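You operate a simulated robot arm through the tools that you are given. There is no shell and no other tool. Be economical: measure what you need, move in short steps, check, and stop when the job is done.

You run a simulated two-armed robot. Do the job below in one go: nothing can be reset, and whatever is moved stays where it is left.

## Task
Rub the carton's tape flat, glue the corner board and stand the carton on it.
Fine: hold the board and cover the bare part of its flat leg; pad and brush go back; the carton stands lengthways on the flat leg. Set down upright: soft pad, small carton. A coat counts when it lies all over at full strength: go over it till it gets no stronger. What is to be rubbed or washed off counts as gone when no trace of it is left.

It is judged by the outcome, as a careful person would: the job done as asked, and still so three seconds after it is handed in. It fails if anything else is knocked over, pushed out of place, dropped, spilled or broken. A push-on lid holds only when it is set on centred and level and pressed home; a screw cap is set on level and turned clockwise until tight.

## Robot
Two 7-joint arms with two-finger parallel grippers on one trunk, on a base that drives. Base frame: it is fixed to the floor where the robot stands at the start and does not move with it; the origin is under the middle of the robot, x ahead of it, y to its left, z up; the surface under the hand at the start is at about z = 0.8. Units: m, degrees, N and s.
The left shoulder is at the start at [0.06, 0.143, 0.926], the right one opposite. With the tool pointing down near the work surface each hand reaches from about 0.32 to 0.74 m from the robot's upright axis, wherever it stands, measured 20 degrees to its own side. Payload 1.57 kg a hand.
Tool frame (each hand has its own): the origin (TCP) lies between the finger pads and is the grasp point; the fingertips stand 0.03 m ahead of it; z points along the fingers, y is the line along which they close. Largest opening 0.11 m; finger width 0.024, thickness 0.012; the body of the gripper, 0.048 by 0.112 m, starts 0.078 m behind the TCP.
Orientation is that of the tool frame in the base frame, as a unit quaternion [w, x, y, z]. With the fingers straight down and closing along the base's y, the tool's x points along the base's -x, its y along +y and its z along -z.

## Interface
- The arms move only by the tool jog_arm. It takes "left_deltas", "right_deltas" or both (then of equal length, played together; a hand with none holds still); each is a list of rows, each a list of 7 numbers: the turn, a rotation vector about the base's x, y, z in units of 8 degrees (1.0 is 8 degrees), then the shift along the base's x, y, z in units of 50 mm (1.0 is 50 mm), then the closure, from 0 (fully open) to 1 (shut). In form: [[wx, wy, wz, tx, ty, tz, gripper], ...]. A call has 1 to 20 rows; each row shifts and turns the commanded pose from where the row before left it. A call with a number of a shift or a turn outside -1 to 1 is refused whole. Each row takes 0.2 s and may step no farther than 0.05 m and 8.6 degrees from the row before; otherwise, or with a gripper value out of range, the whole call is refused. Where a pose cannot be reached the arm comes as near as it can. A force on the tool above 40 N (or 10 N above the force at the start of the call, whichever is more), or a blocked arm, ends the call early, and 0.2 s more pass. The fingers move at their own pace (about 0.045 m/s each) and stop on an object; they squeeze with about 43 N. The grip force told is the motor's: it shows also when the fingers shut on nothing. Time passes only in rows, and 0.2 s behind the last, so rows that do not move let the fingers close. The reply holds the time, the measured pose of the TCP, the force on the tool along the base axes, the opening and the grip force, in the units named above and with some noise, with the torque about the TCP (base axes, N m) and any sound that the robot's microphone picked up.
- Cameras (640 x 400 px; columns grow to the right, rows downward): "scene" is now at [0.0324, -0.0323, 1.5379]; the picture's right is [-0.27, -0.96, 0.00], its down [-0.76, 0.21, -0.61] and it looks along [0.59, -0.16, -0.79] (base axes); focal length 279 px, centre (320, 200). "left" rides on the left gripper at [0.07, -0.016, -0.141] in its tool frame; the picture's right is [0.23, 0.97, 0.00], its down [-0.85, 0.20, -0.48] and it looks along [-0.47, 0.11, 0.88] (tool axes); focal length 222 px, centre (320, 200). "right" rides on the right gripper at [0.07, 0.016, -0.141] in its tool frame; the picture's right is [-0.23, 0.97, 0.00], its down [-0.86, -0.20, -0.48] and it looks along [-0.47, -0.11, 0.88] (tool axes); focal length 222 px, centre (320, 200). There is no depth. A picture from a camera that has moved, and an enlarged one, comes with that camera's place and axes in the base frame and with its lens. The place of the scene camera against the robot may be out by one fixed shift of up to 0.025 m in any direction.
- snapshot(camera): a new picture of that camera. The clock stands still meanwhile.
- lift_body(by): slides the trunk up (or, below 0, down) by that many m; the arms and the scene camera ride with it, the base frame stays. It gives what a move gives, with no picture.
- steer(legs): drives the robot by 1 to 6 legs, each [ahead, left, turn to the left] in m, m and degrees, along the robot's own axes; the way and the turn of a leg run together, so that a leg with both is an arc; at most 1.5 m and 180 degrees a leg. The arms and the cameras ride along, it lands a little off, and it stops where it bumps. It gives what a move gives.
- pan_tilt(pan, tilt): turns the head with the scene camera to pan (to the left, within 86 degrees either way) and tilt (down, from -29 to 69), counted from straight ahead of the robot. It gives what a move gives.
- close_up(camera, box): a new picture of the part [left, top, right, bottom] of that camera's present view, enlarged. The clock stands still meanwhile.
- job_done(): hands the job in; it is judged then, once.

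Go step by step. Nothing tells you exact positions but the pictures and the camera data: compare them with the known pose of the tool, close in by small moves and look again before you grip or let go. The budget is 120 turns and 88 pictures, counting those below and the enlarged ones. Unless the task says otherwise, let go and move clear before handing in, and close with one line.

The tools are called after "Request:" as name(argument=value, ...) on one line, values as JSON. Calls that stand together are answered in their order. jog_arm: Moves the arms, as the interface text tells. Its arguments: {"type":"object","properties":{"left_deltas":{"type":"array"},"right_deltas":{"type":"array"}},"required":[]} The other tools are called the same way: lift_body (by) slides the trunk up or down; steer (legs) drives the base; pan_tilt (pan, tilt) turns the head that bears the scene camera; snapshot (camera) takes a picture; close_up (camera, box) takes an enlarged picture of a part of a camera's view; job_done () hands the job in.

At the start:

```text
time_s: 0.0
left_position: [0.5686, 0.1443, 1.0006]
left_ee_rot: [0.0, 0.0, 1.0, -0.001]
left_force: [-0.8, 0.2, -0.5]
left_moment: [0.0, 0.01, -0.01]
left_finger_gap: 0.11
left_grip_force: 0.1
right_position: [0.41, -0.2129, 0.9997]
right_ee_rot: [-0.001, 0.0, 1.0, 0.0]
right_force: [0.2, -0.8, -0.2]
right_moment: [0.01, -0.01, 0.04]
right_finger_gap: 0.1101
right_grip_force: 0.0
trunk travel left (down, up): [-0.525, 0.065]
robot x, y, heading: [0.0001, 0.0022, 0.3]
head pan, tilt: [-15.4, 52.2]
```

scene: 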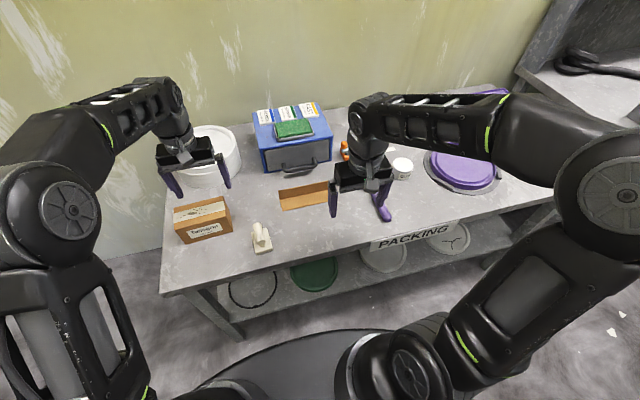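
right: 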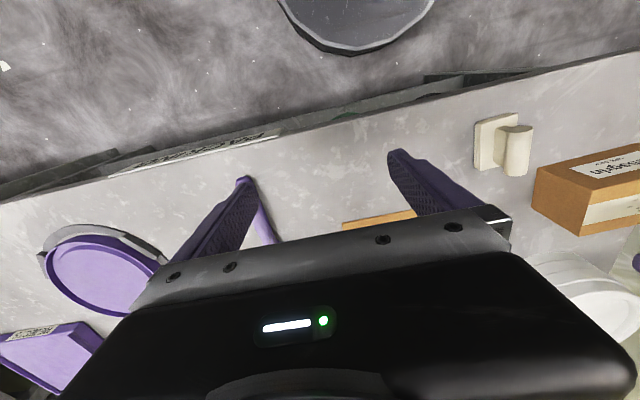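
left: 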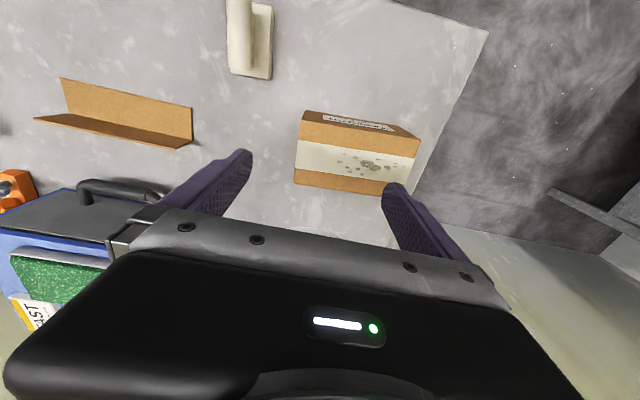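

I see a workbench with a small carton (tape on top), a soft pad with a handle, a corner board, a glue pot or jar and a brush. I'll look closer before moving.

Request:
close_up(camera="scene", box=[150, 170, 310, 270])

Request:
close_up(camera="scene", box=[270, 120, 430, 220])

Request:
close_up(camera="left", box=[0, 0, 480, 300])

```text
4.00 times, centred on (230, 220) of scene
camera zoom: at [0.0324, -0.0323, 1.5379], right [-0.27, -0.96, 0.0], down [-0.76, 0.21, -0.61], along [0.59, -0.16, -0.79], focal length 1117 px, centre (680, 120)
```

zoom: 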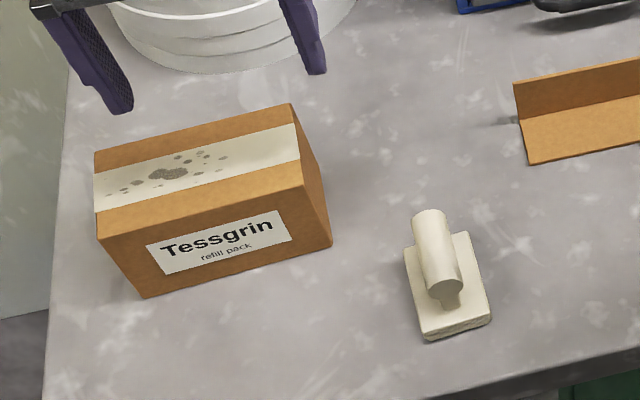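

```text
4.00 times, centred on (350, 170) of scene
camera zoom: at [0.0324, -0.0323, 1.5379], right [-0.27, -0.96, 0.0], down [-0.76, 0.21, -0.61], along [0.59, -0.16, -0.79], focal length 1117 px, centre (200, 320)
```

zoom: 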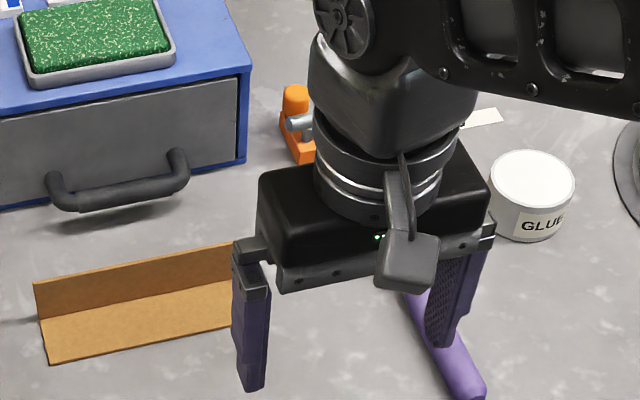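

```text
1.33 times, centred on (240, 150) of left
camera zoom: at [0.4988, 0.1276, 1.1417], right [-0.23, 0.97, 0.0], down [0.85, 0.2, 0.48], along [0.47, 0.11, -0.88], focal length 296 px, centre (427, 267)
```

zoom: 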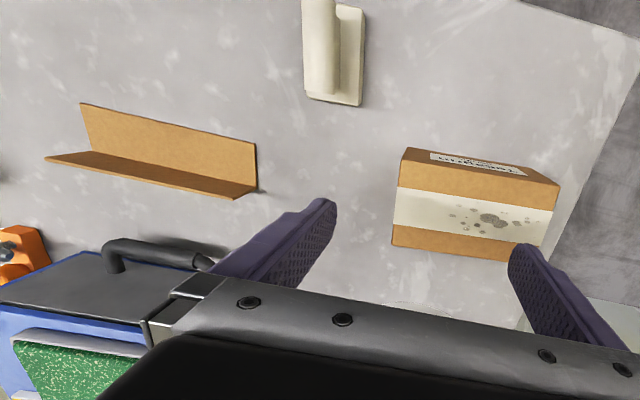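

The carton is at about x .535–.615, y .107–.247, with its top at about z .884. The pad is near (.475, .025) and the board starts near (.575, -.055), running towards -y. I'll move both hands aside for a clear view.

Request:
jog_arm(right_deltas=[[0, 0, 0, 0, -0.9, 0.4, 0], [0, 0, 0, -0.4, -0.9, 0.4, 0], [0, 0, 0, -0.4, -0.9, 0.4, 0], [0, 0, 0, -0.4, -0.9, 0.4, 0]], left_deltas=[[0, 0, 0, -0.5, 0.8, 0.6, 0], [0, 0, 0, -0.8, 0.8, 0.4, 0], [0, 0, 0, -0.8, 0.5, 0.0, 0], [0, 0, 0, -0.8, 0.5, 0.0, 0]])

Request:
snapshot(camera="scene")

Request:
close_up(camera="scene", box=[260, 130, 420, 230])

```text
refused: row 1 steps farther than a row can; nothing moved
```

```text
81 pictures are left
camera scene: at [0.0324, -0.0323, 1.5379], right [-0.27, -0.96, 0.0], down [-0.76, 0.21, -0.61], along [0.59, -0.16, -0.79], focal length 279 px, centre (320, 200)
```

scene: 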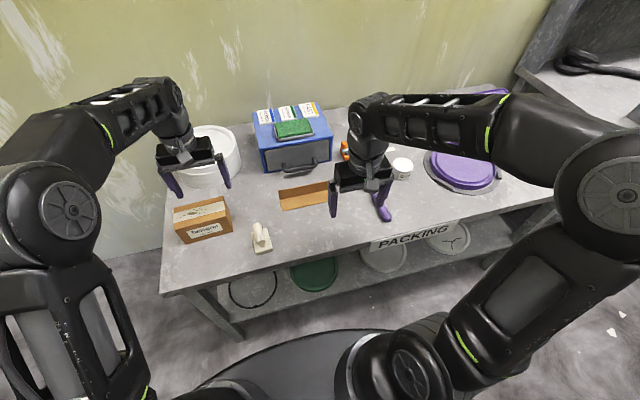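

```text
4.00 times, centred on (340, 180) of scene
camera zoom: at [0.0324, -0.0323, 1.5379], right [-0.27, -0.96, 0.0], down [-0.76, 0.21, -0.61], along [0.59, -0.16, -0.79], focal length 1117 px, centre (240, 280)
```

zoom: 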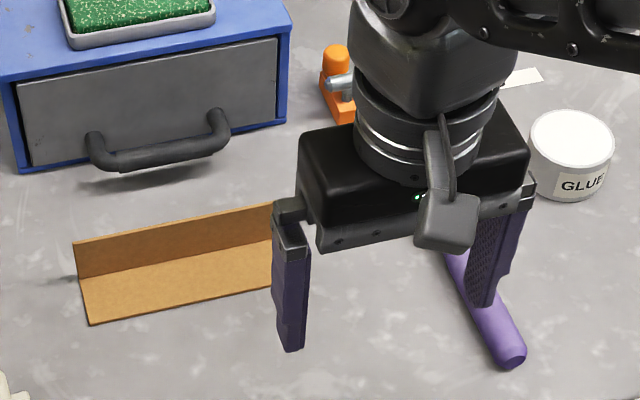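

Combined steps exceeded 50 mm, so I'll use smaller rows.

Request:
jog_arm(right_deltas=[[0, 0, 0, 0, -0.8, 0.4, 0], [0, 0, 0, -0.3, -0.8, 0.4, 0], [0, 0, 0, -0.3, -0.8, 0.4, 0], [0, 0, 0, -0.3, -0.8, 0.4, 0], [0, 0, 0, 0, -0.8, 0, 0]], left_deltas=[[0, 0, 0, -0.3, 0.7, 0.5, 0], [0, 0, 0, -0.7, 0.5, 0.4, 0], [0, 0, 0, -0.8, 0.5, 0.0, 0], [0, 0, 0, -0.8, 0.5, 0.0, 0], [0, 0, 0, -0.8, 0.5, 0.0, 0]])

Request:
snapshot(camera="scene")

Request:
close_up(camera="scene", box=[260, 130, 420, 230])

```text
time_s: 1.2
left_position: [0.3975, 0.2801, 1.045]
left_ee_rot: [0.0, 0.0, 1.0, -0.001]
left_force: [0.3, 0.6, 0.1]
left_moment: [-0.03, 0.0, 0.0]
left_finger_gap: 0.1098
left_grip_force: 0.1
right_position: [0.3625, -0.4137, 1.08]
right_ee_rot: [0.0, 0.0, 1.0, 0.0]
right_force: [-0.6, 0.1, 0.1]
right_moment: [-0.03, -0.03, 0.02]
right_finger_gap: 0.1101
right_grip_force: 0.0
trunk travel left (down, up): [-0.525, 0.065]
robot x, y, heading: [-0.0005, -0.003, 0.0]
head pan, tilt: [-15.4, 52.2]
```

```text
79 pictures are left
camera scene: at [0.0317, -0.0323, 1.5379], right [-0.27, -0.96, 0.0], down [-0.76, 0.21, -0.61], along [0.59, -0.16, -0.79], focal length 279 px, centre (320, 200)
```

scene: 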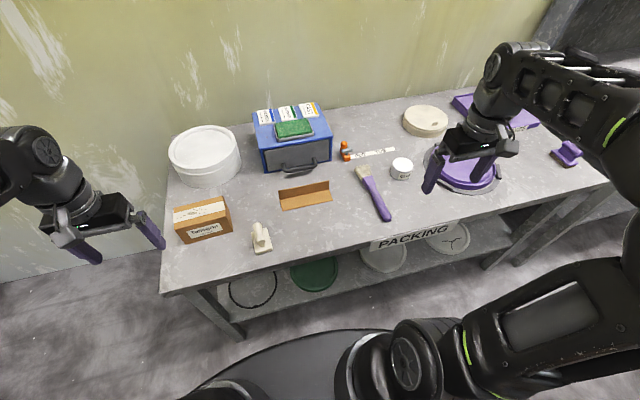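

```text
4.00 times, centred on (340, 180) of scene
camera zoom: at [0.0317, -0.0323, 1.5379], right [-0.27, -0.96, 0.0], down [-0.76, 0.21, -0.61], along [0.59, -0.16, -0.79], focal length 1117 px, centre (240, 280)
```

zoom: 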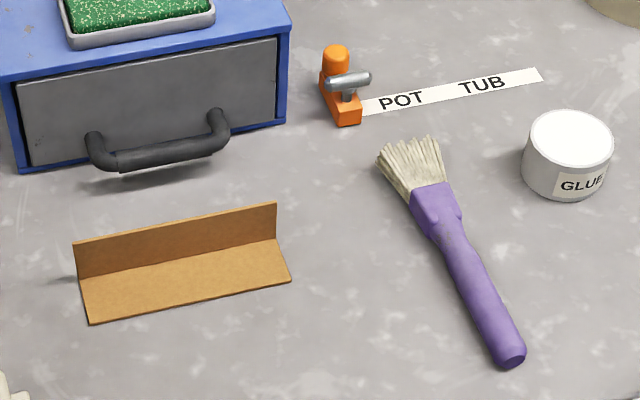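

Now the brush, glue pot, board and an orange fixture by a "POT / TUB" strip are all visible. I'll look closer at the pot, the orange item and the pad.

Request:
close_up(camera="scene", box=[330, 130, 420, 186])

Request:
close_up(camera="scene", box=[220, 170, 340, 245])

Request:
close_up(camera="scene", box=[390, 85, 600, 216])

Request:
close_up(camera="scene", box=[170, 190, 240, 245])

```text
7.11 times, centred on (375, 158) of scene
camera zoom: at [0.0317, -0.0323, 1.5379], right [-0.27, -0.96, 0.0], down [-0.76, 0.21, -0.61], along [0.59, -0.16, -0.79], focal length 1986 px, centre (-71, 499)
```

zoom: 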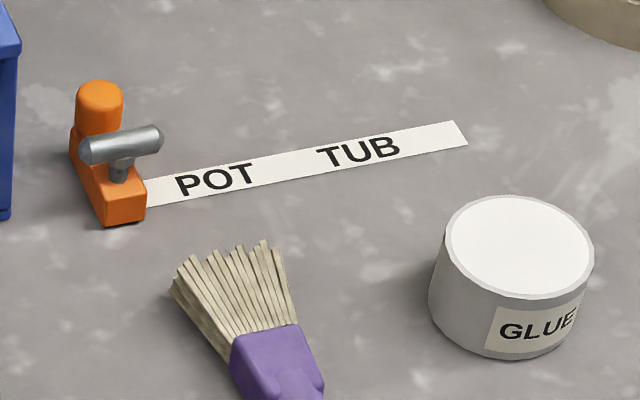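

```text
5.33 times, centred on (280, 208) of scene
camera zoom: at [0.0317, -0.0323, 1.5379], right [-0.27, -0.96, 0.0], down [-0.76, 0.21, -0.61], along [0.59, -0.16, -0.79], focal length 1489 px, centre (533, 160)
```

zoom: 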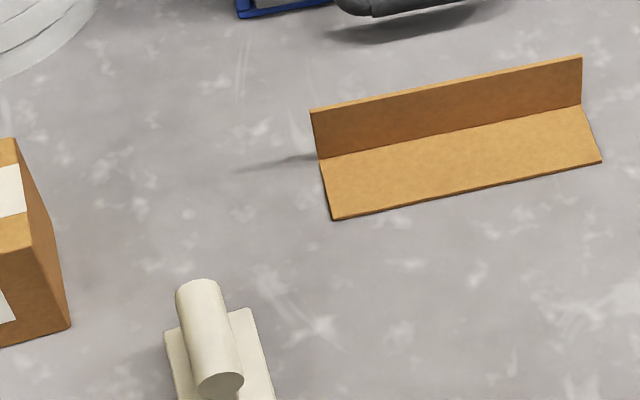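

```text
3.05 times, centred on (495, 150) of scene
camera zoom: at [0.0317, -0.0323, 1.5379], right [-0.27, -0.96, 0.0], down [-0.76, 0.21, -0.61], along [0.59, -0.16, -0.79], focal length 851 px, centre (-213, 351)
```

zoom: 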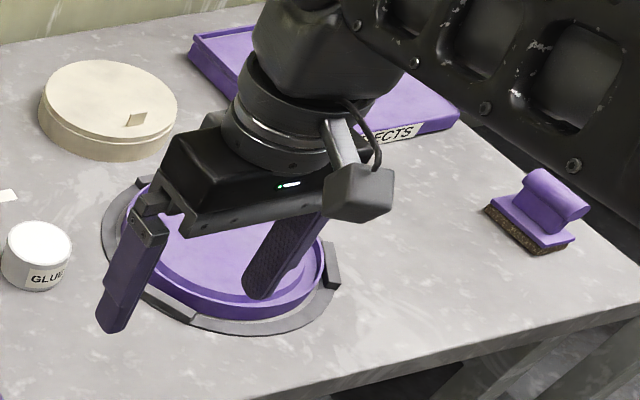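

```text
7.27 times, centred on (205, 218) of scene
camera zoom: at [0.0317, -0.0323, 1.5379], right [-0.27, -0.96, 0.0], down [-0.76, 0.21, -0.61], along [0.59, -0.16, -0.79], focal length 2031 px, centre (1156, 73)
```

zoom: 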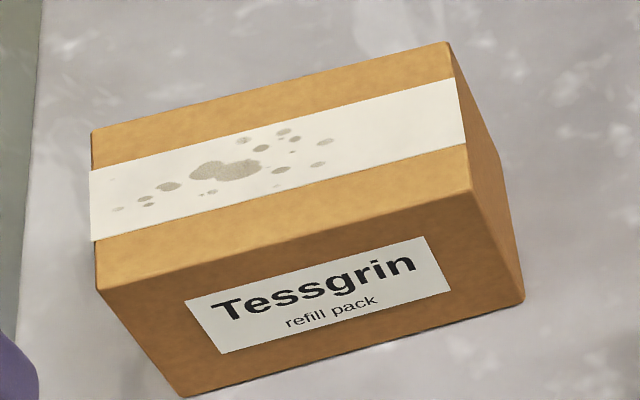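

The pot is open and full of glue, centred near (.63, -.495). The brush lies along x at y≈-.36, bristles away from the robot. First I'll use the left hand to fetch the pad, whose bar handle runs along x. I'll hover over it and look.

Request:
jog_arm(left_deltas=[[0, 0, 0, 0.26, -0.85, -0.2, 0], [0, 0, 0, 0.26, -0.85, -0.2, 0], [0, 0, 0, 0.26, -0.85, -0.2, 0], [0, 0, 0, 0.26, -0.85, -0.2, 0], [0, 0, 0, 0.26, -0.85, -0.2, 0], [0, 0, 0, 0.26, -0.85, -0.2, 0]])

Request:
snapshot(camera="left")

Request:
snapshot(camera="right")

Request:
close_up(camera="scene", box=[180, 160, 340, 260])

```text
time_s: 2.6
left_position: [0.4779, 0.0217, 0.9844]
left_ee_rot: [0.0, 0.0, 1.0, 0.0]
left_force: [1.0, -0.6, 0.2]
left_moment: [0.0, 0.05, 0.02]
left_finger_gap: 0.1098
left_grip_force: 0.0
right_position: [0.3634, -0.4134, 1.0801]
right_ee_rot: [0.0, 0.0, 1.0, 0.001]
right_force: [0.4, 0.3, 0.9]
right_moment: [0.01, 0.01, 0.0]
right_finger_gap: 0.11
right_grip_force: 0.1
trunk travel left (down, up): [-0.525, 0.065]
robot x, y, heading: [-0.0002, -0.001, -0.0]
head pan, tilt: [-15.4, 52.2]
```

```text
73 pictures are left
camera left: at [0.4085, 0.0047, 1.1265], right [-0.23, 0.97, 0.0], down [0.85, 0.2, 0.48], along [0.47, 0.11, -0.88], focal length 222 px, centre (320, 200)
```

left: 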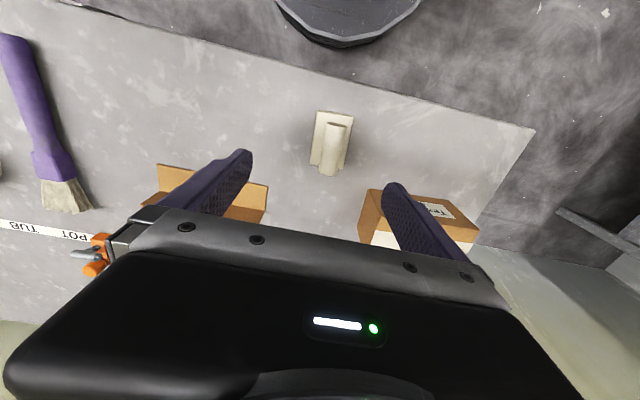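

```text
72 pictures are left
camera right: at [0.295, -0.3963, 1.2201], right [0.23, 0.97, 0.0], down [0.86, -0.2, 0.48], along [0.47, -0.11, -0.88], focal length 222 px, centre (320, 200)
```

right: 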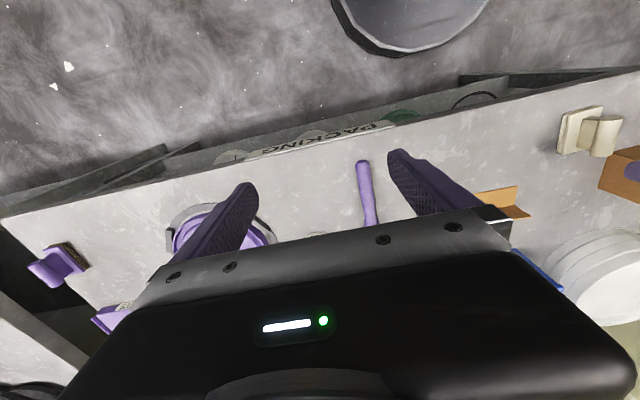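

```text
4.00 times, centred on (260, 210) of scene
camera zoom: at [0.0329, -0.0334, 1.5378], right [-0.26, -0.96, 0.0], down [-0.76, 0.21, -0.61], along [0.59, -0.16, -0.79], focal length 1117 px, centre (560, 160)
```

zoom: 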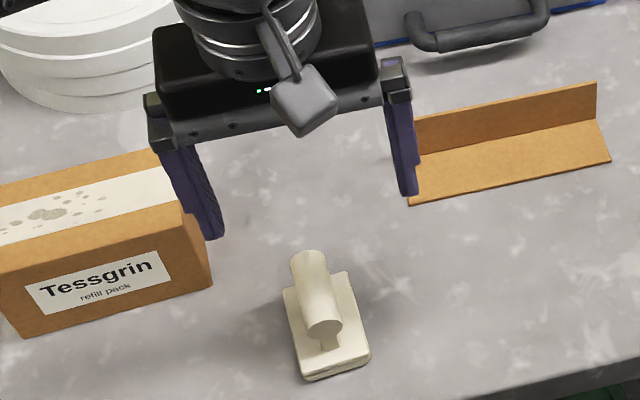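

The pad's bar handle is centred at about (.479, .037) with a slight yaw. The wrist camera also shows that scene-camera estimates need about +.007 in x and +.012 in y. I'll go down around the handle.

Request:
jog_arm(left_deltas=[[0, 0, 0.6, 0.03, 0.3, -0.6, 0], [0, 0, 0, 0, 0, -0.8, 0], [0, 0, 0, 0, 0, -0.7, 0]])

Request:
snapshot(camera="left")

Request:
close_up(camera="scene", box=[220, 190, 300, 260])

```text
time_s: 3.4
left_position: [0.4804, 0.0385, 0.8792]
left_ee_rot: [0.001, -0.041, 0.999, -0.001]
left_force: [0.1, -0.2, -1.0]
left_moment: [0.02, 0.05, 0.01]
left_finger_gap: 0.1099
left_grip_force: 0.1
right_position: [0.3641, -0.4129, 1.0787]
right_ee_rot: [0.0, 0.0, 1.0, 0.0]
right_force: [0.1, 0.0, -0.2]
right_moment: [0.0, 0.03, 0.03]
right_finger_gap: 0.1097
right_grip_force: 0.1
trunk travel left (down, up): [-0.525, 0.065]
robot x, y, heading: [-0.0003, 0.0018, 0.0]
head pan, tilt: [-15.4, 52.2]
```

```text
70 pictures are left
camera left: at [0.4121, 0.0153, 1.0211], right [-0.31, 0.95, 0.0], down [0.83, 0.27, 0.48], along [0.46, 0.15, -0.88], focal length 222 px, centre (320, 200)
```

left: 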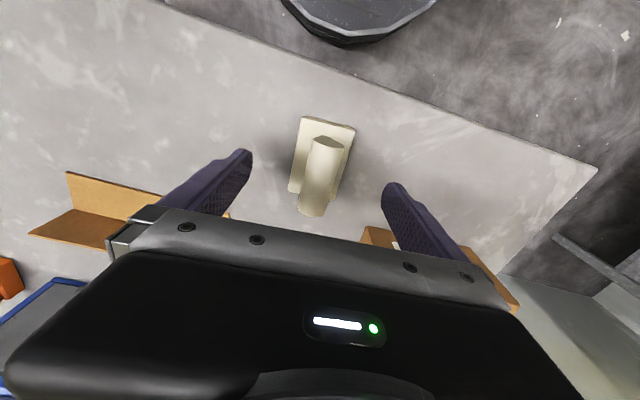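

```text
5.71 times, centred on (260, 225) of scene
camera zoom: at [0.0329, -0.0324, 1.5379], right [-0.27, -0.96, 0.0], down [-0.76, 0.21, -0.61], along [0.59, -0.16, -0.79], focal length 1596 px, centre (663, 57)
```

zoom: 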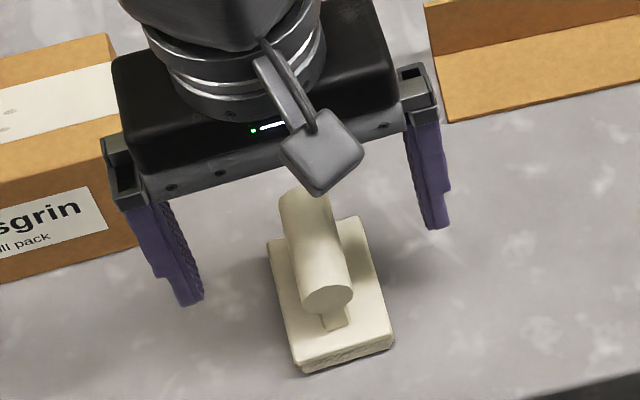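

The handle is centred between the fingers. I'll lower and grip.

Request:
jog_arm(left_deltas=[[0, 0, 0, -0.04, -0.03, -0.25, 0], [0, 0, 0, 0, 0, -0.25, 0], [0, 0, 0, 0, 0, 0, 0.5], [0, 0, 0, 0, 0, 0, 1], [0, 0, 0, 0, 0, 0, 1], [0, 0, 0, 0, 0, 0, 1], [0, 0, 0, 0, 0, 0, 1], [0, 0, 0, 0, 0, 0, 1]])

Request:
close_up(camera="scene", box=[220, 190, 300, 260])

```text
time_s: 5.2
left_position: [0.477, 0.0373, 0.8538]
left_ee_rot: [0.0, -0.042, 0.999, -0.001]
left_force: [-0.6, 0.5, 0.0]
left_moment: [-0.01, -0.01, 0.01]
left_finger_gap: 0.0247
left_grip_force: 22.1
right_position: [0.3632, -0.4118, 1.0802]
right_ee_rot: [0.0, 0.0, 1.0, 0.0]
right_force: [0.2, 1.0, 0.0]
right_moment: [0.0, -0.04, -0.01]
right_finger_gap: 0.1102
right_grip_force: 0.0
trunk travel left (down, up): [-0.525, 0.065]
robot x, y, heading: [-0.0, 0.0028, 0.1]
head pan, tilt: [-15.4, 52.2]
```

```text
5.71 times, centred on (260, 225) of scene
camera zoom: at [0.0324, -0.0323, 1.5379], right [-0.27, -0.96, 0.0], down [-0.76, 0.21, -0.61], along [0.59, -0.16, -0.79], focal length 1596 px, centre (663, 57)
```

zoom: 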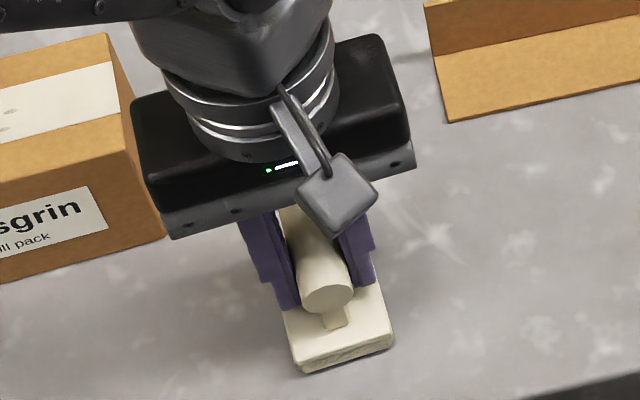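

Gripped (gap 24.7 mm). The pad's home is TCP (.477, .037, .854). I'll lift it and carry it over the carton.

Request:
jog_arm(left_deltas=[[0, 0, 0, 0, 0, 0.8, 1], [0, 0, 0, 0, 0, 0.9, 1], [0, 0, 0, 0, 0, 0.9, 1], [0, 0, 0, 0.5, 0.75, 0, 1], [0, 0, 0, 0.5, 0.75, 0, 1], [0, 0, 0, 0.5, 0.75, 0, 1], [0, 0, 0, 0.6, 0.75, 0, 1]])

Request:
snapshot(camera="left")

Request:
close_up(camera="scene", box=[150, 140, 310, 240])

```text
time_s: 6.8
left_position: [0.5838, 0.1878, 0.9843]
left_ee_rot: [0.001, -0.041, 0.999, -0.001]
left_force: [0.7, 0.6, 0.3]
left_moment: [0.02, -0.01, -0.03]
left_finger_gap: 0.0
left_grip_force: 21.8
right_position: [0.3637, -0.4115, 1.0786]
right_ee_rot: [0.0, 0.0, 1.0, 0.0]
right_force: [-0.2, 0.2, -0.5]
right_moment: [-0.01, 0.03, -0.03]
right_finger_gap: 0.1099
right_grip_force: 0.1
trunk travel left (down, up): [-0.525, 0.065]
robot x, y, heading: [-0.0016, -0.0029, 0.1]
head pan, tilt: [-15.4, 52.2]
```

```text
67 pictures are left
camera left: at [0.5149, 0.1648, 1.1252], right [-0.31, 0.95, 0.0], down [0.84, 0.27, 0.48], along [0.46, 0.15, -0.88], focal length 222 px, centre (320, 200)
```

left: 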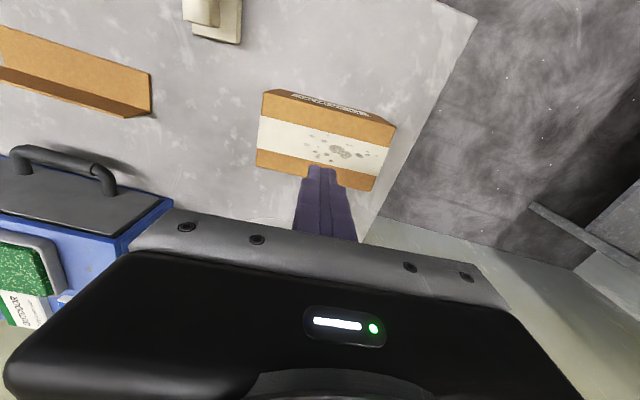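

```text
4.00 times, centred on (230, 190) of scene
camera zoom: at [0.0332, -0.0318, 1.5378], right [-0.27, -0.96, 0.0], down [-0.76, 0.21, -0.61], along [0.59, -0.16, -0.79], focal length 1117 px, centre (680, 240)
```

zoom: 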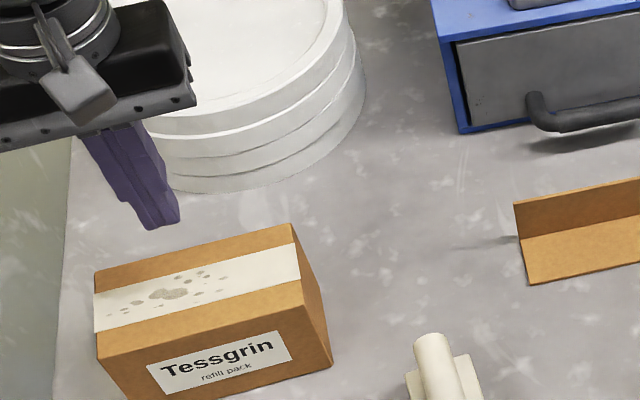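

The fingers slipped off the handle and closed on nothing. I'll look at the pad's state.

Request:
close_up(camera="scene", box=[230, 200, 300, 260])

Request:
close_up(camera="left", box=[150, 0, 280, 80])

```text
6.67 times, centred on (265, 230) of scene
camera zoom: at [0.0332, -0.0318, 1.5378], right [-0.27, -0.96, 0.0], down [-0.76, 0.21, -0.61], along [0.59, -0.16, -0.79], focal length 1861 px, centre (687, 0)
```

zoom: 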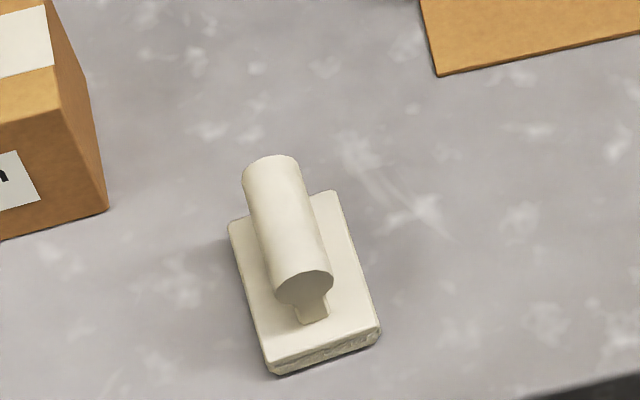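

```text
4.92 times, centred on (215, 40) of left
camera zoom: at [0.5149, 0.1648, 1.1252], right [-0.31, 0.95, 0.0], down [0.84, 0.27, 0.48], along [0.46, 0.15, -0.88], focal length 1094 px, centre (837, 988)
```

zoom: 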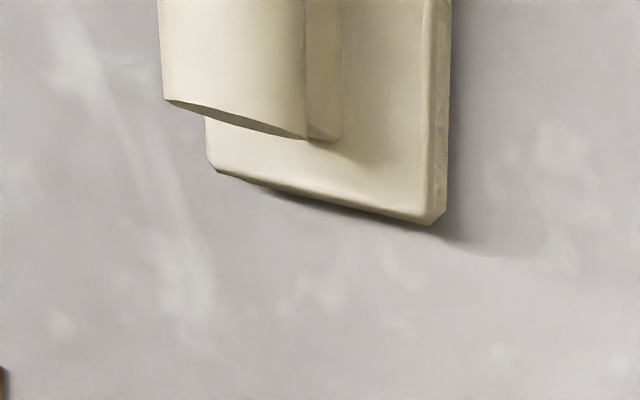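

The pad is undisturbed, so I gripped too high on the round bar. I'll go back lower with partly closed fingers and feel for the base top.

Request:
jog_arm(left_deltas=[[0, 0, 0, -0.5, -0.75, 0, 0.6], [0, 0, 0, -0.5, -0.75, 0, 0.6], [0, 0, 0, -0.5, -0.75, 0, 0.6], [0, 0, 0, -0.62, -0.76, 0, 0.6], [0, 0, 0, 0, 0, -0.7, 0.6], [0, 0, 0, 0, 0, -0.7, 0.6], [0, 0, 0, 0, 0, -0.7, 0.6], [0, 0, 0, 0, 0, -0.4, 0.6], [0, 0, 0, 0, 0, -0.15, 0.6]])

Request:
close_up(camera="scene", box=[230, 200, 300, 260])

```text
time_s: 8.8
left_position: [0.4746, 0.0371, 0.8527]
left_ee_rot: [0.001, -0.042, 0.999, -0.001]
left_force: [0.2, 0.7, -0.2]
left_moment: [-0.03, 0.02, -0.02]
left_finger_gap: 0.0442
left_grip_force: 0.1
right_position: [0.3632, -0.4132, 1.0792]
right_ee_rot: [0.001, 0.0, 1.0, 0.0]
right_force: [-0.1, -0.1, -0.3]
right_moment: [-0.01, 0.0, -0.03]
right_finger_gap: 0.11
right_grip_force: 0.1
trunk travel left (down, up): [-0.525, 0.065]
robot x, y, heading: [0.0005, -0.0023, -0.0]
head pan, tilt: [-15.4, 52.2]
```

```text
6.67 times, centred on (265, 230) of scene
camera zoom: at [0.0325, -0.0324, 1.5379], right [-0.27, -0.96, 0.0], down [-0.76, 0.21, -0.61], along [0.59, -0.16, -0.79], focal length 1861 px, centre (687, 0)
```

zoom: 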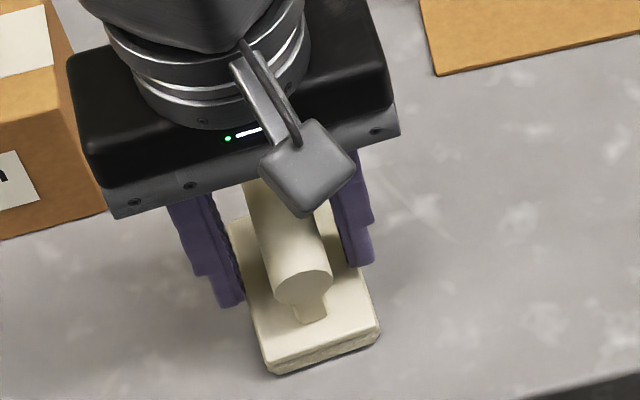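

Still clear. I'll step down further until touching or nearly touching the base.

Request:
jog_arm(left_deltas=[[0, 0, 0, 0.06, 0, -0.08, 0.6], [0, 0, 0, 0, 0, -0.08, 0.6], [0, 0, 0, 0, 0, -0.06, 0.6]])

Request:
jog_arm(left_deltas=[[0, 0, 0, 0, 0, -0.06, 0.6], [0, 0, 0, 0, 0, -0.06, 0.6]])

Request:
close_up(camera="scene", box=[230, 200, 300, 260])

```text
time_s: 9.6
left_position: [0.4795, 0.0355, 0.8478]
left_ee_rot: [0.005, -0.041, 0.999, -0.002]
left_force: [-5.7, 3.2, 21.3]
left_moment: [0.22, 0.37, 0.01]
left_finger_gap: 0.044
left_grip_force: 0.1
right_position: [0.3637, -0.4119, 1.08]
right_ee_rot: [0.0, 0.0, 1.0, 0.0]
right_force: [0.1, -0.3, 0.8]
right_moment: [0.0, 0.01, -0.02]
right_finger_gap: 0.1099
right_grip_force: 0.0
trunk travel left (down, up): [-0.525, 0.065]
robot x, y, heading: [-0.0006, 0.0042, 0.3]
head pan, tilt: [-15.4, 52.2]
stopped in row 3 (left hand): the force on the tool passed its limit at 46 N (the readings are from after the stop); the commanded pose is now the measured one
```

```text
time_s: 10.0
left_position: [0.482, 0.035, 0.848]
left_ee_rot: [0.007, -0.042, 0.999, -0.003]
left_force: [-5.6, 2.5, 21.2]
left_moment: [0.33, 0.37, 0.03]
left_finger_gap: 0.044
left_grip_force: 0.1
right_position: [0.3633, -0.4131, 1.0782]
right_ee_rot: [0.0, 0.0, 1.0, 0.001]
right_force: [0.2, 0.6, 0.1]
right_moment: [-0.01, 0.03, -0.02]
right_finger_gap: 0.11
right_grip_force: 0.1
trunk travel left (down, up): [-0.525, 0.065]
robot x, y, heading: [0.001, -0.0025, 0.3]
head pan, tilt: [-15.4, 52.2]
stopped in row 1 (left hand): the force on the tool passed its limit at 45 N (the readings are from after the stop); the commanded pose is now the measured one
```

```text
6.67 times, centred on (265, 230) of scene
camera zoom: at [0.0309, -0.0323, 1.5378], right [-0.26, -0.96, 0.0], down [-0.76, 0.21, -0.61], along [0.59, -0.16, -0.79], focal length 1861 px, centre (687, 0)
```

zoom: 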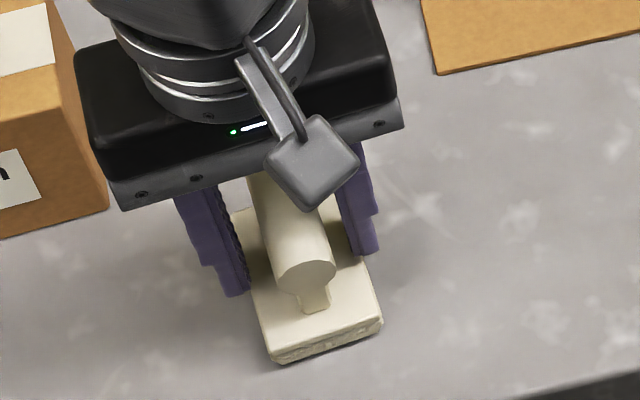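

The base top is at about z .818. I'll back off 4 mm, grip firmly for longer, and lift slowly.

Request:
jog_arm(left_deltas=[[0, 0, 0, -0.06, 0.03, 0.1, 0.6], [0, 0, 0, 0, 0, 0, 0.8], [0, 0, 0, 0, 0, 0, 1], [0, 0, 0, 0, 0, 0, 1], [0, 0, 0, 0, 0, 0, 1], [0, 0, 0, 0, 0, 0, 1], [0, 0, 0, 0, 0, 0, 1], [0, 0, 0, 0, 0, 0, 1]])

Request:
jog_arm(left_deltas=[[0, 0, 0, 0, 0, 0.05, 1], [0, 0, 0, 0, 0, 0.05, 1], [0, 0, 0, 0, 0, 0.1, 1]])

Request:
close_up(camera="scene", box=[230, 200, 300, 260])

```text
time_s: 11.8
left_position: [0.4791, 0.0389, 0.8519]
left_ee_rot: [0.005, -0.043, 0.999, -0.003]
left_force: [0.2, 0.3, 0.0]
left_moment: [-0.03, -0.01, 0.02]
left_finger_gap: 0.0242
left_grip_force: 36.3
right_position: [0.3643, -0.4121, 1.0792]
right_ee_rot: [0.0, 0.0, 1.0, 0.0]
right_force: [0.6, 0.0, -0.1]
right_moment: [-0.04, 0.02, -0.01]
right_finger_gap: 0.1097
right_grip_force: 0.0
trunk travel left (down, up): [-0.525, 0.065]
robot x, y, heading: [0.0022, 0.004, 0.2]
head pan, tilt: [-15.4, 52.2]
```

```text
time_s: 12.6
left_position: [0.4794, 0.0378, 0.8608]
left_ee_rot: [0.005, -0.043, 0.999, -0.003]
left_force: [0.0, 0.0, -1.2]
left_moment: [-0.02, -0.01, -0.03]
left_finger_gap: 0.0242
left_grip_force: 36.0
right_position: [0.3646, -0.4117, 1.0799]
right_ee_rot: [0.001, 0.001, 1.0, -0.001]
right_force: [1.3, 0.0, 0.0]
right_moment: [0.0, 0.01, 0.0]
right_finger_gap: 0.11
right_grip_force: 0.1
trunk travel left (down, up): [-0.525, 0.065]
robot x, y, heading: [0.0001, 0.0016, -0.0]
head pan, tilt: [-15.4, 52.2]
```

```text
6.67 times, centred on (265, 230) of scene
camera zoom: at [0.0322, -0.0322, 1.5379], right [-0.26, -0.96, 0.0], down [-0.76, 0.21, -0.61], along [0.59, -0.16, -0.79], focal length 1861 px, centre (687, 0)
```

zoom: 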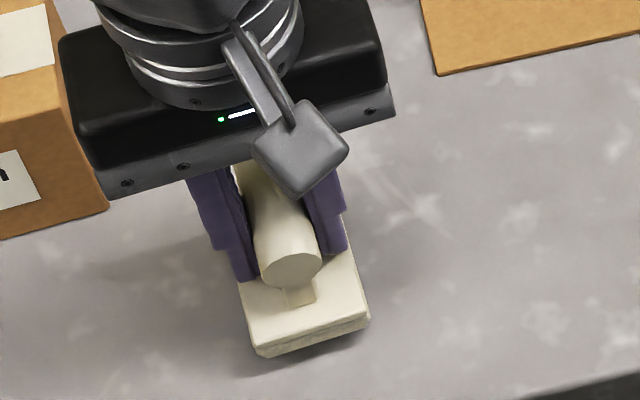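

The pad came up with the hand. I'll carry it over the carton at moderate speed.

Request:
jog_arm(left_deltas=[[0, 0, 0, 0, 0, 0.3, 1], [0, 0, 0, 0, 0, 0.5, 1], [0, 0, 0, 0, 0, 0.5, 1], [0, 0, 0, 0, 0, 0.5, 1], [0, 0, 0, 0, 0, 0.4, 1], [0, 0, 0, 0.4, 0.5, 0, 1], [0, 0, 0, 0.4, 0.5, 0, 1], [0, 0, 0, 0.4, 0.5, 0, 1], [0, 0, 0, 0.4, 0.5, 0, 1], [0, 0, 0, 0.4, 0.5, 0, 1], [0, 0, 0, 0.1, 0.5, 0, 1]])

Request:
snapshot(camera="left")

Request:
close_up(camera="scene", box=[150, 140, 310, 240])

```text
time_s: 15.0
left_position: [0.5833, 0.1861, 0.972]
left_ee_rot: [0.005, -0.042, 0.999, -0.004]
left_force: [-0.1, -0.5, -1.5]
left_moment: [0.02, 0.01, 0.04]
left_finger_gap: 0.0245
left_grip_force: 36.2
right_position: [0.363, -0.4129, 1.0801]
right_ee_rot: [0.001, 0.0, 1.0, 0.0]
right_force: [-0.5, 1.5, -0.2]
right_moment: [-0.03, 0.01, 0.03]
right_finger_gap: 0.1102
right_grip_force: 0.1
trunk travel left (down, up): [-0.525, 0.065]
robot x, y, heading: [-0.0014, 0.0, 0.1]
head pan, tilt: [-15.4, 52.2]
```

```text
60 pictures are left
camera left: at [0.5143, 0.1648, 1.1132], right [-0.31, 0.95, -0.01], down [0.83, 0.27, 0.49], along [0.47, 0.14, -0.87], focal length 222 px, centre (320, 200)
```

left: 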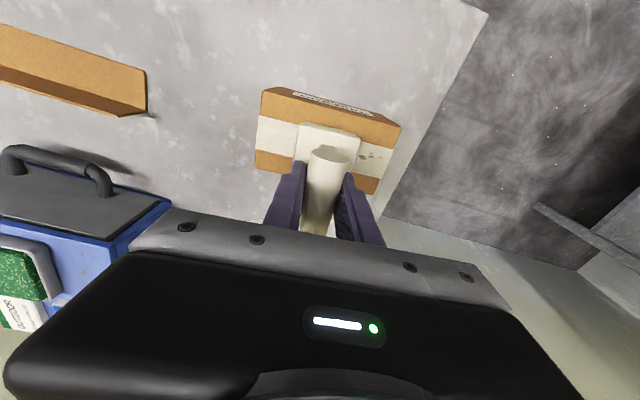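

```text
4.00 times, centred on (230, 190) of scene
camera zoom: at [0.0321, -0.0317, 1.5379], right [-0.26, -0.96, 0.0], down [-0.76, 0.21, -0.61], along [0.59, -0.16, -0.79], focal length 1117 px, centre (680, 240)
```

zoom: 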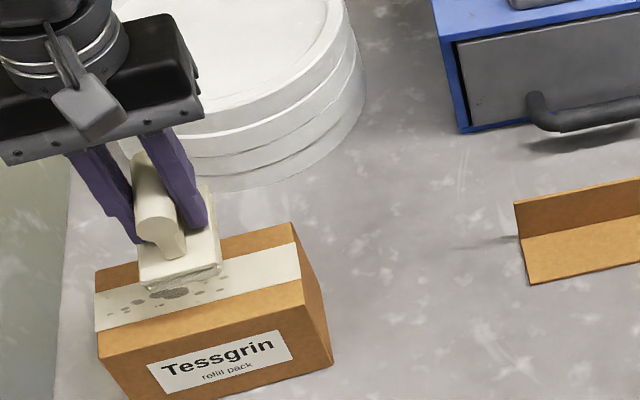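

I'll lower onto the tape in small steps, watching the force.

Request:
jog_arm(left_deltas=[[0, 0, 0, -0.12, 0, -0.3, 1], [0, 0, 0, 0, 0, -0.2, 1], [0, 0, 0, 0, 0, -0.05, 1], [0, 0, 0, 0, 0, -0.05, 1]])

```text
time_s: 16.0
left_position: [0.5794, 0.1868, 0.9401]
left_ee_rot: [0.005, -0.043, 0.999, -0.003]
left_force: [-0.2, 0.5, -0.8]
left_moment: [-0.01, 0.01, 0.0]
left_finger_gap: 0.0242
left_grip_force: 36.2
right_position: [0.3639, -0.4117, 1.0787]
right_ee_rot: [-0.001, 0.0, 1.0, 0.0]
right_force: [-0.4, 0.4, 0.6]
right_moment: [0.0, -0.04, 0.0]
right_finger_gap: 0.1099
right_grip_force: 0.0
trunk travel left (down, up): [-0.525, 0.065]
robot x, y, heading: [-0.0008, -0.0028, -0.2]
head pan, tilt: [-15.4, 52.2]
```

Request:
jog_arm(left_deltas=[[0, 0, 0, 0, 0, -0.04, 1], [0, 0, 0, 0, 0, -0.04, 1]])

Request:
jog_arm(left_deltas=[[0, 0, 0, 0, 0, -0.03, 1], [0, 0, 0, 0, 0, 0, 1]])

```text
time_s: 16.6
left_position: [0.5778, 0.1865, 0.9372]
left_ee_rot: [0.005, -0.042, 0.999, -0.002]
left_force: [0.0, -0.1, -0.8]
left_moment: [0.0, 0.02, -0.02]
left_finger_gap: 0.0242
left_grip_force: 36.0
right_position: [0.3642, -0.4114, 1.0788]
right_ee_rot: [0.0, 0.0, 1.0, 0.0]
right_force: [0.5, 0.0, 0.1]
right_moment: [0.02, 0.04, -0.02]
right_finger_gap: 0.1098
right_grip_force: 0.0
trunk travel left (down, up): [-0.525, 0.065]
robot x, y, heading: [-0.0006, 0.0005, 0.0]
head pan, tilt: [-15.4, 52.2]
```

```text
time_s: 17.2
left_position: [0.5784, 0.1874, 0.9348]
left_ee_rot: [0.006, -0.042, 0.999, -0.003]
left_force: [-1.3, -0.3, 1.6]
left_moment: [0.02, 0.1, 0.05]
left_finger_gap: 0.0243
left_grip_force: 35.5
right_position: [0.3635, -0.4131, 1.0791]
right_ee_rot: [0.0, 0.0, 1.0, 0.0]
right_force: [0.1, 0.5, 0.3]
right_moment: [0.0, -0.02, 0.02]
right_finger_gap: 0.1101
right_grip_force: 0.1
trunk travel left (down, up): [-0.525, 0.065]
robot x, y, heading: [-0.0002, -0.0014, -0.1]
head pan, tilt: [-15.4, 52.2]
```

Contact. I'll add about 1 mm more and stroke slowly toward +y, then check that the carton stays put.

Request:
jog_arm(left_deltas=[[0, 0, 0, 0, 0, -0.03, 1], [0, 0, 0, -0.025, 0.25, 0, 1], [0, 0, 0, -0.025, 0.25, 0, 1], [0, 0, 0, -0.025, 0.25, 0, 1], [0, 0, 0, -0.025, 0.2, 0, 1], [0, 0, 0, 0.025, -0.25, 0, 1], [0, 0, 0, 0.025, -0.25, 0, 1], [0, 0, 0, 0.025, -0.25, 0, 1], [0, 0, 0, 0.025, -0.2, 0, 1]])

Request:
close_up(camera="scene", box=[150, 150, 310, 250])

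```text
time_s: 19.2
left_position: [0.5753, 0.1881, 0.9338]
left_ee_rot: [0.007, -0.042, 0.999, -0.002]
left_force: [0.2, 9.7, 28.7]
left_moment: [0.08, 0.16, -0.05]
left_finger_gap: 0.0241
left_grip_force: 36.0
right_position: [0.3615, -0.4118, 1.0799]
right_ee_rot: [0.001, 0.0, 1.0, -0.001]
right_force: [0.1, 0.4, -0.4]
right_moment: [0.0, -0.03, -0.03]
right_finger_gap: 0.1103
right_grip_force: 0.1
trunk travel left (down, up): [-0.525, 0.065]
robot x, y, heading: [-0.0044, -0.0022, 0.1]
head pan, tilt: [-15.4, 52.2]
```

```text
4.00 times, centred on (230, 200) of scene
camera zoom: at [0.0295, -0.0317, 1.5381], right [-0.26, -0.96, 0.0], down [-0.76, 0.21, -0.61], along [0.59, -0.16, -0.79], focal length 1117 px, centre (680, 200)
```

zoom: 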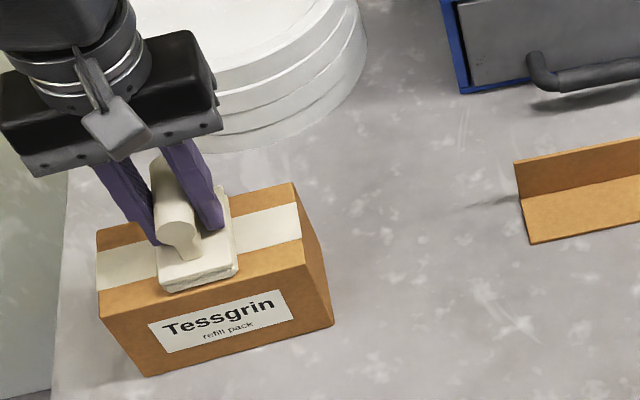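

The marks on the left are vanishing and the carton holds still. I'll ease the pressure a little and make full passes across the tape.

Request:
jog_arm(left_deltas=[[0, 0, 0, 0.025, -0.25, 0.01, 1], [0, 0, 0, 0.025, -0.25, 0, 1], [0, 0, 0, 0.025, -0.25, 0, 1], [0, 0, 0, 0.025, -0.2, 0, 1], [0, 0, 0, -0.025, 0.25, 0, 1], [0, 0, 0, -0.025, 0.25, 0, 1], [0, 0, 0, -0.025, 0.25, 0, 1], [0, 0, 0, -0.025, 0.25, 0, 1], [0, 0, 0, -0.025, 0.25, 0, 1], [0, 0, 0, -0.025, 0.25, 0, 1], [0, 0, 0, -0.025, 0.25, 0, 1], [0, 0, 0, -0.02, 0.2, 0, 1], [0, 0, 0, 0.025, -0.25, 0, 1], [0, 0, 0, 0.025, -0.25, 0, 1], [0, 0, 0, 0.025, -0.25, 0, 1], [0, 0, 0, 0.025, -0.25, 0, 1], [0, 0, 0, 0, 0, 0.3, 1], [0, 0, 0, 0, 0, 0.6, 1]])

Request:
snapshot(camera="left")

Request:
close_up(camera="scene", box=[150, 150, 310, 250])

```text
time_s: 23.0
left_position: [0.578, 0.1865, 0.9794]
left_ee_rot: [0.006, -0.042, 0.999, -0.001]
left_force: [-0.6, -0.5, -0.5]
left_moment: [0.0, 0.02, 0.01]
left_finger_gap: 0.0244
left_grip_force: 35.6
right_position: [0.3644, -0.4115, 1.0791]
right_ee_rot: [0.001, 0.0, 1.0, 0.0]
right_force: [-0.3, -0.9, 0.2]
right_moment: [0.0, -0.03, -0.02]
right_finger_gap: 0.1099
right_grip_force: 0.1
trunk travel left (down, up): [-0.525, 0.065]
robot x, y, heading: [0.0012, -0.0008, -0.1]
head pan, tilt: [-15.4, 52.2]
```

```text
57 pictures are left
camera left: at [0.5077, 0.1641, 1.121], right [-0.31, 0.95, -0.01], down [0.83, 0.27, 0.49], along [0.46, 0.14, -0.87], focal length 222 px, centre (320, 200)
```

left: 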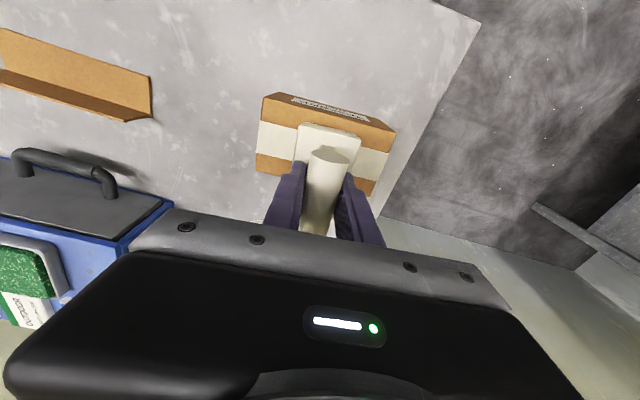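

```text
4.00 times, centred on (230, 200) of scene
camera zoom: at [0.0319, -0.0323, 1.5378], right [-0.26, -0.96, 0.0], down [-0.76, 0.21, -0.61], along [0.59, -0.16, -0.79], focal length 1117 px, centre (680, 200)
```

zoom: 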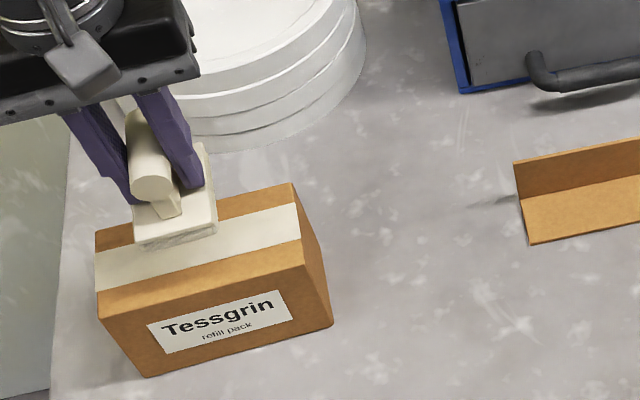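

The tape looks clean. I'll move the pad back above its place and inspect the tape closely.

Request:
jog_arm(left_deltas=[[0, 0, 0, -0.4, -0.5, 0, 1], [0, 0, 0, -0.4, -0.5, 0, 1], [0, 0, 0, -0.4, -0.5, 0, 1], [0, 0, 0, -0.4, -0.5, 0, 1], [0, 0, 0, -0.4, -0.5, 0, 1], [0, 0, 0, 0, -0.47, 0, 1], [0, 0, 0, 0, 0, -0.5, 1], [0, 0, 0, 0, 0, -0.5, 1], [0, 0, 0, 0, 0, -0.5, 1], [0, 0, 0, 0, 0, -0.5, 1], [0, 0, 0, 0, 0, -0.2, 1]])

Request:
close_up(camera="scene", box=[165, 185, 245, 235])

Request:
close_up(camera="scene", box=[230, 200, 300, 260])

```text
time_s: 25.4
left_position: [0.4776, 0.039, 0.8689]
left_ee_rot: [0.006, -0.043, 0.999, -0.002]
left_force: [-0.5, -0.4, -0.8]
left_moment: [-0.01, 0.02, -0.01]
left_finger_gap: 0.0242
left_grip_force: 36.4
right_position: [0.3628, -0.4119, 1.079]
right_ee_rot: [-0.001, 0.001, 1.0, 0.0]
right_force: [-0.7, -0.4, -0.1]
right_moment: [-0.04, 0.0, -0.02]
right_finger_gap: 0.1098
right_grip_force: 0.1
trunk travel left (down, up): [-0.525, 0.065]
robot x, y, heading: [0.0028, 0.0026, -0.1]
head pan, tilt: [-15.4, 52.2]
```

```text
8.00 times, centred on (205, 210) of scene
camera zoom: at [0.0323, -0.0322, 1.5379], right [-0.26, -0.96, 0.0], down [-0.76, 0.21, -0.61], along [0.59, -0.16, -0.79], focal length 2234 px, centre (1240, 120)
```

zoom: 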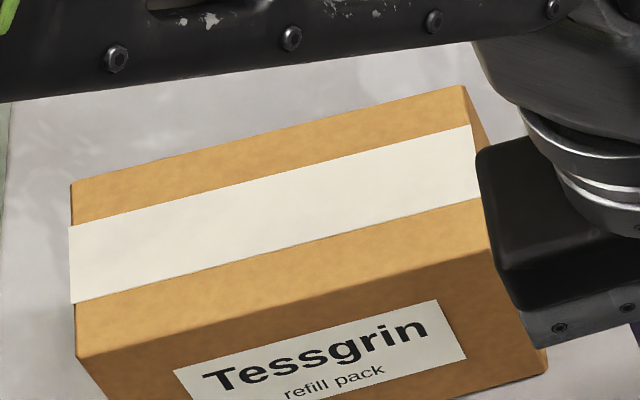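

```text
6.67 times, centred on (265, 230) of scene
camera zoom: at [0.0323, -0.0322, 1.5379], right [-0.26, -0.96, 0.0], down [-0.76, 0.21, -0.61], along [0.59, -0.16, -0.79], focal length 1861 px, centre (687, 0)
```

zoom: 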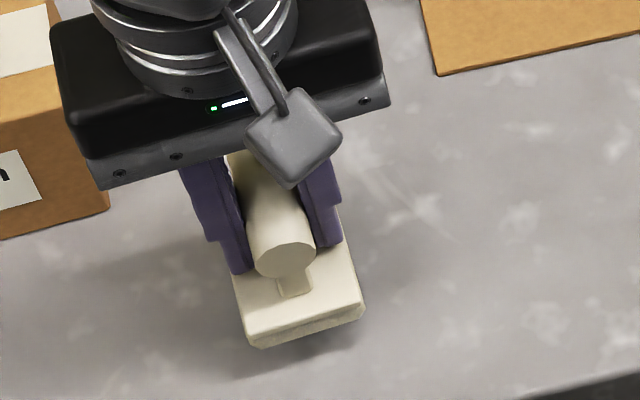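

The tape is spotless. I'll set the pad down at its place and release.

Request:
jog_arm(left_deltas=[[0, 0, 0, 0.02, -0.02, -0.2, 1], [0, 0, 0, 0, 0, -0.1, 1], [0, 0, 0, 0, 0, -0.04, 1], [0, 0, 0, 0, 0, 0, 1]])

```text
time_s: 26.4
left_position: [0.4795, 0.0372, 0.8528]
left_ee_rot: [0.006, -0.042, 0.999, -0.003]
left_force: [0.3, 0.3, 0.9]
left_moment: [0.01, -0.02, -0.01]
left_finger_gap: 0.0241
left_grip_force: 36.3
right_position: [0.3629, -0.4121, 1.0788]
right_ee_rot: [0.0, 0.0, 1.0, 0.0]
right_force: [-0.2, -0.2, 0.1]
right_moment: [-0.06, 0.0, 0.02]
right_finger_gap: 0.1098
right_grip_force: 0.1
trunk travel left (down, up): [-0.525, 0.065]
robot x, y, heading: [0.0009, 0.001, 0.0]
head pan, tilt: [-15.4, 52.2]
```

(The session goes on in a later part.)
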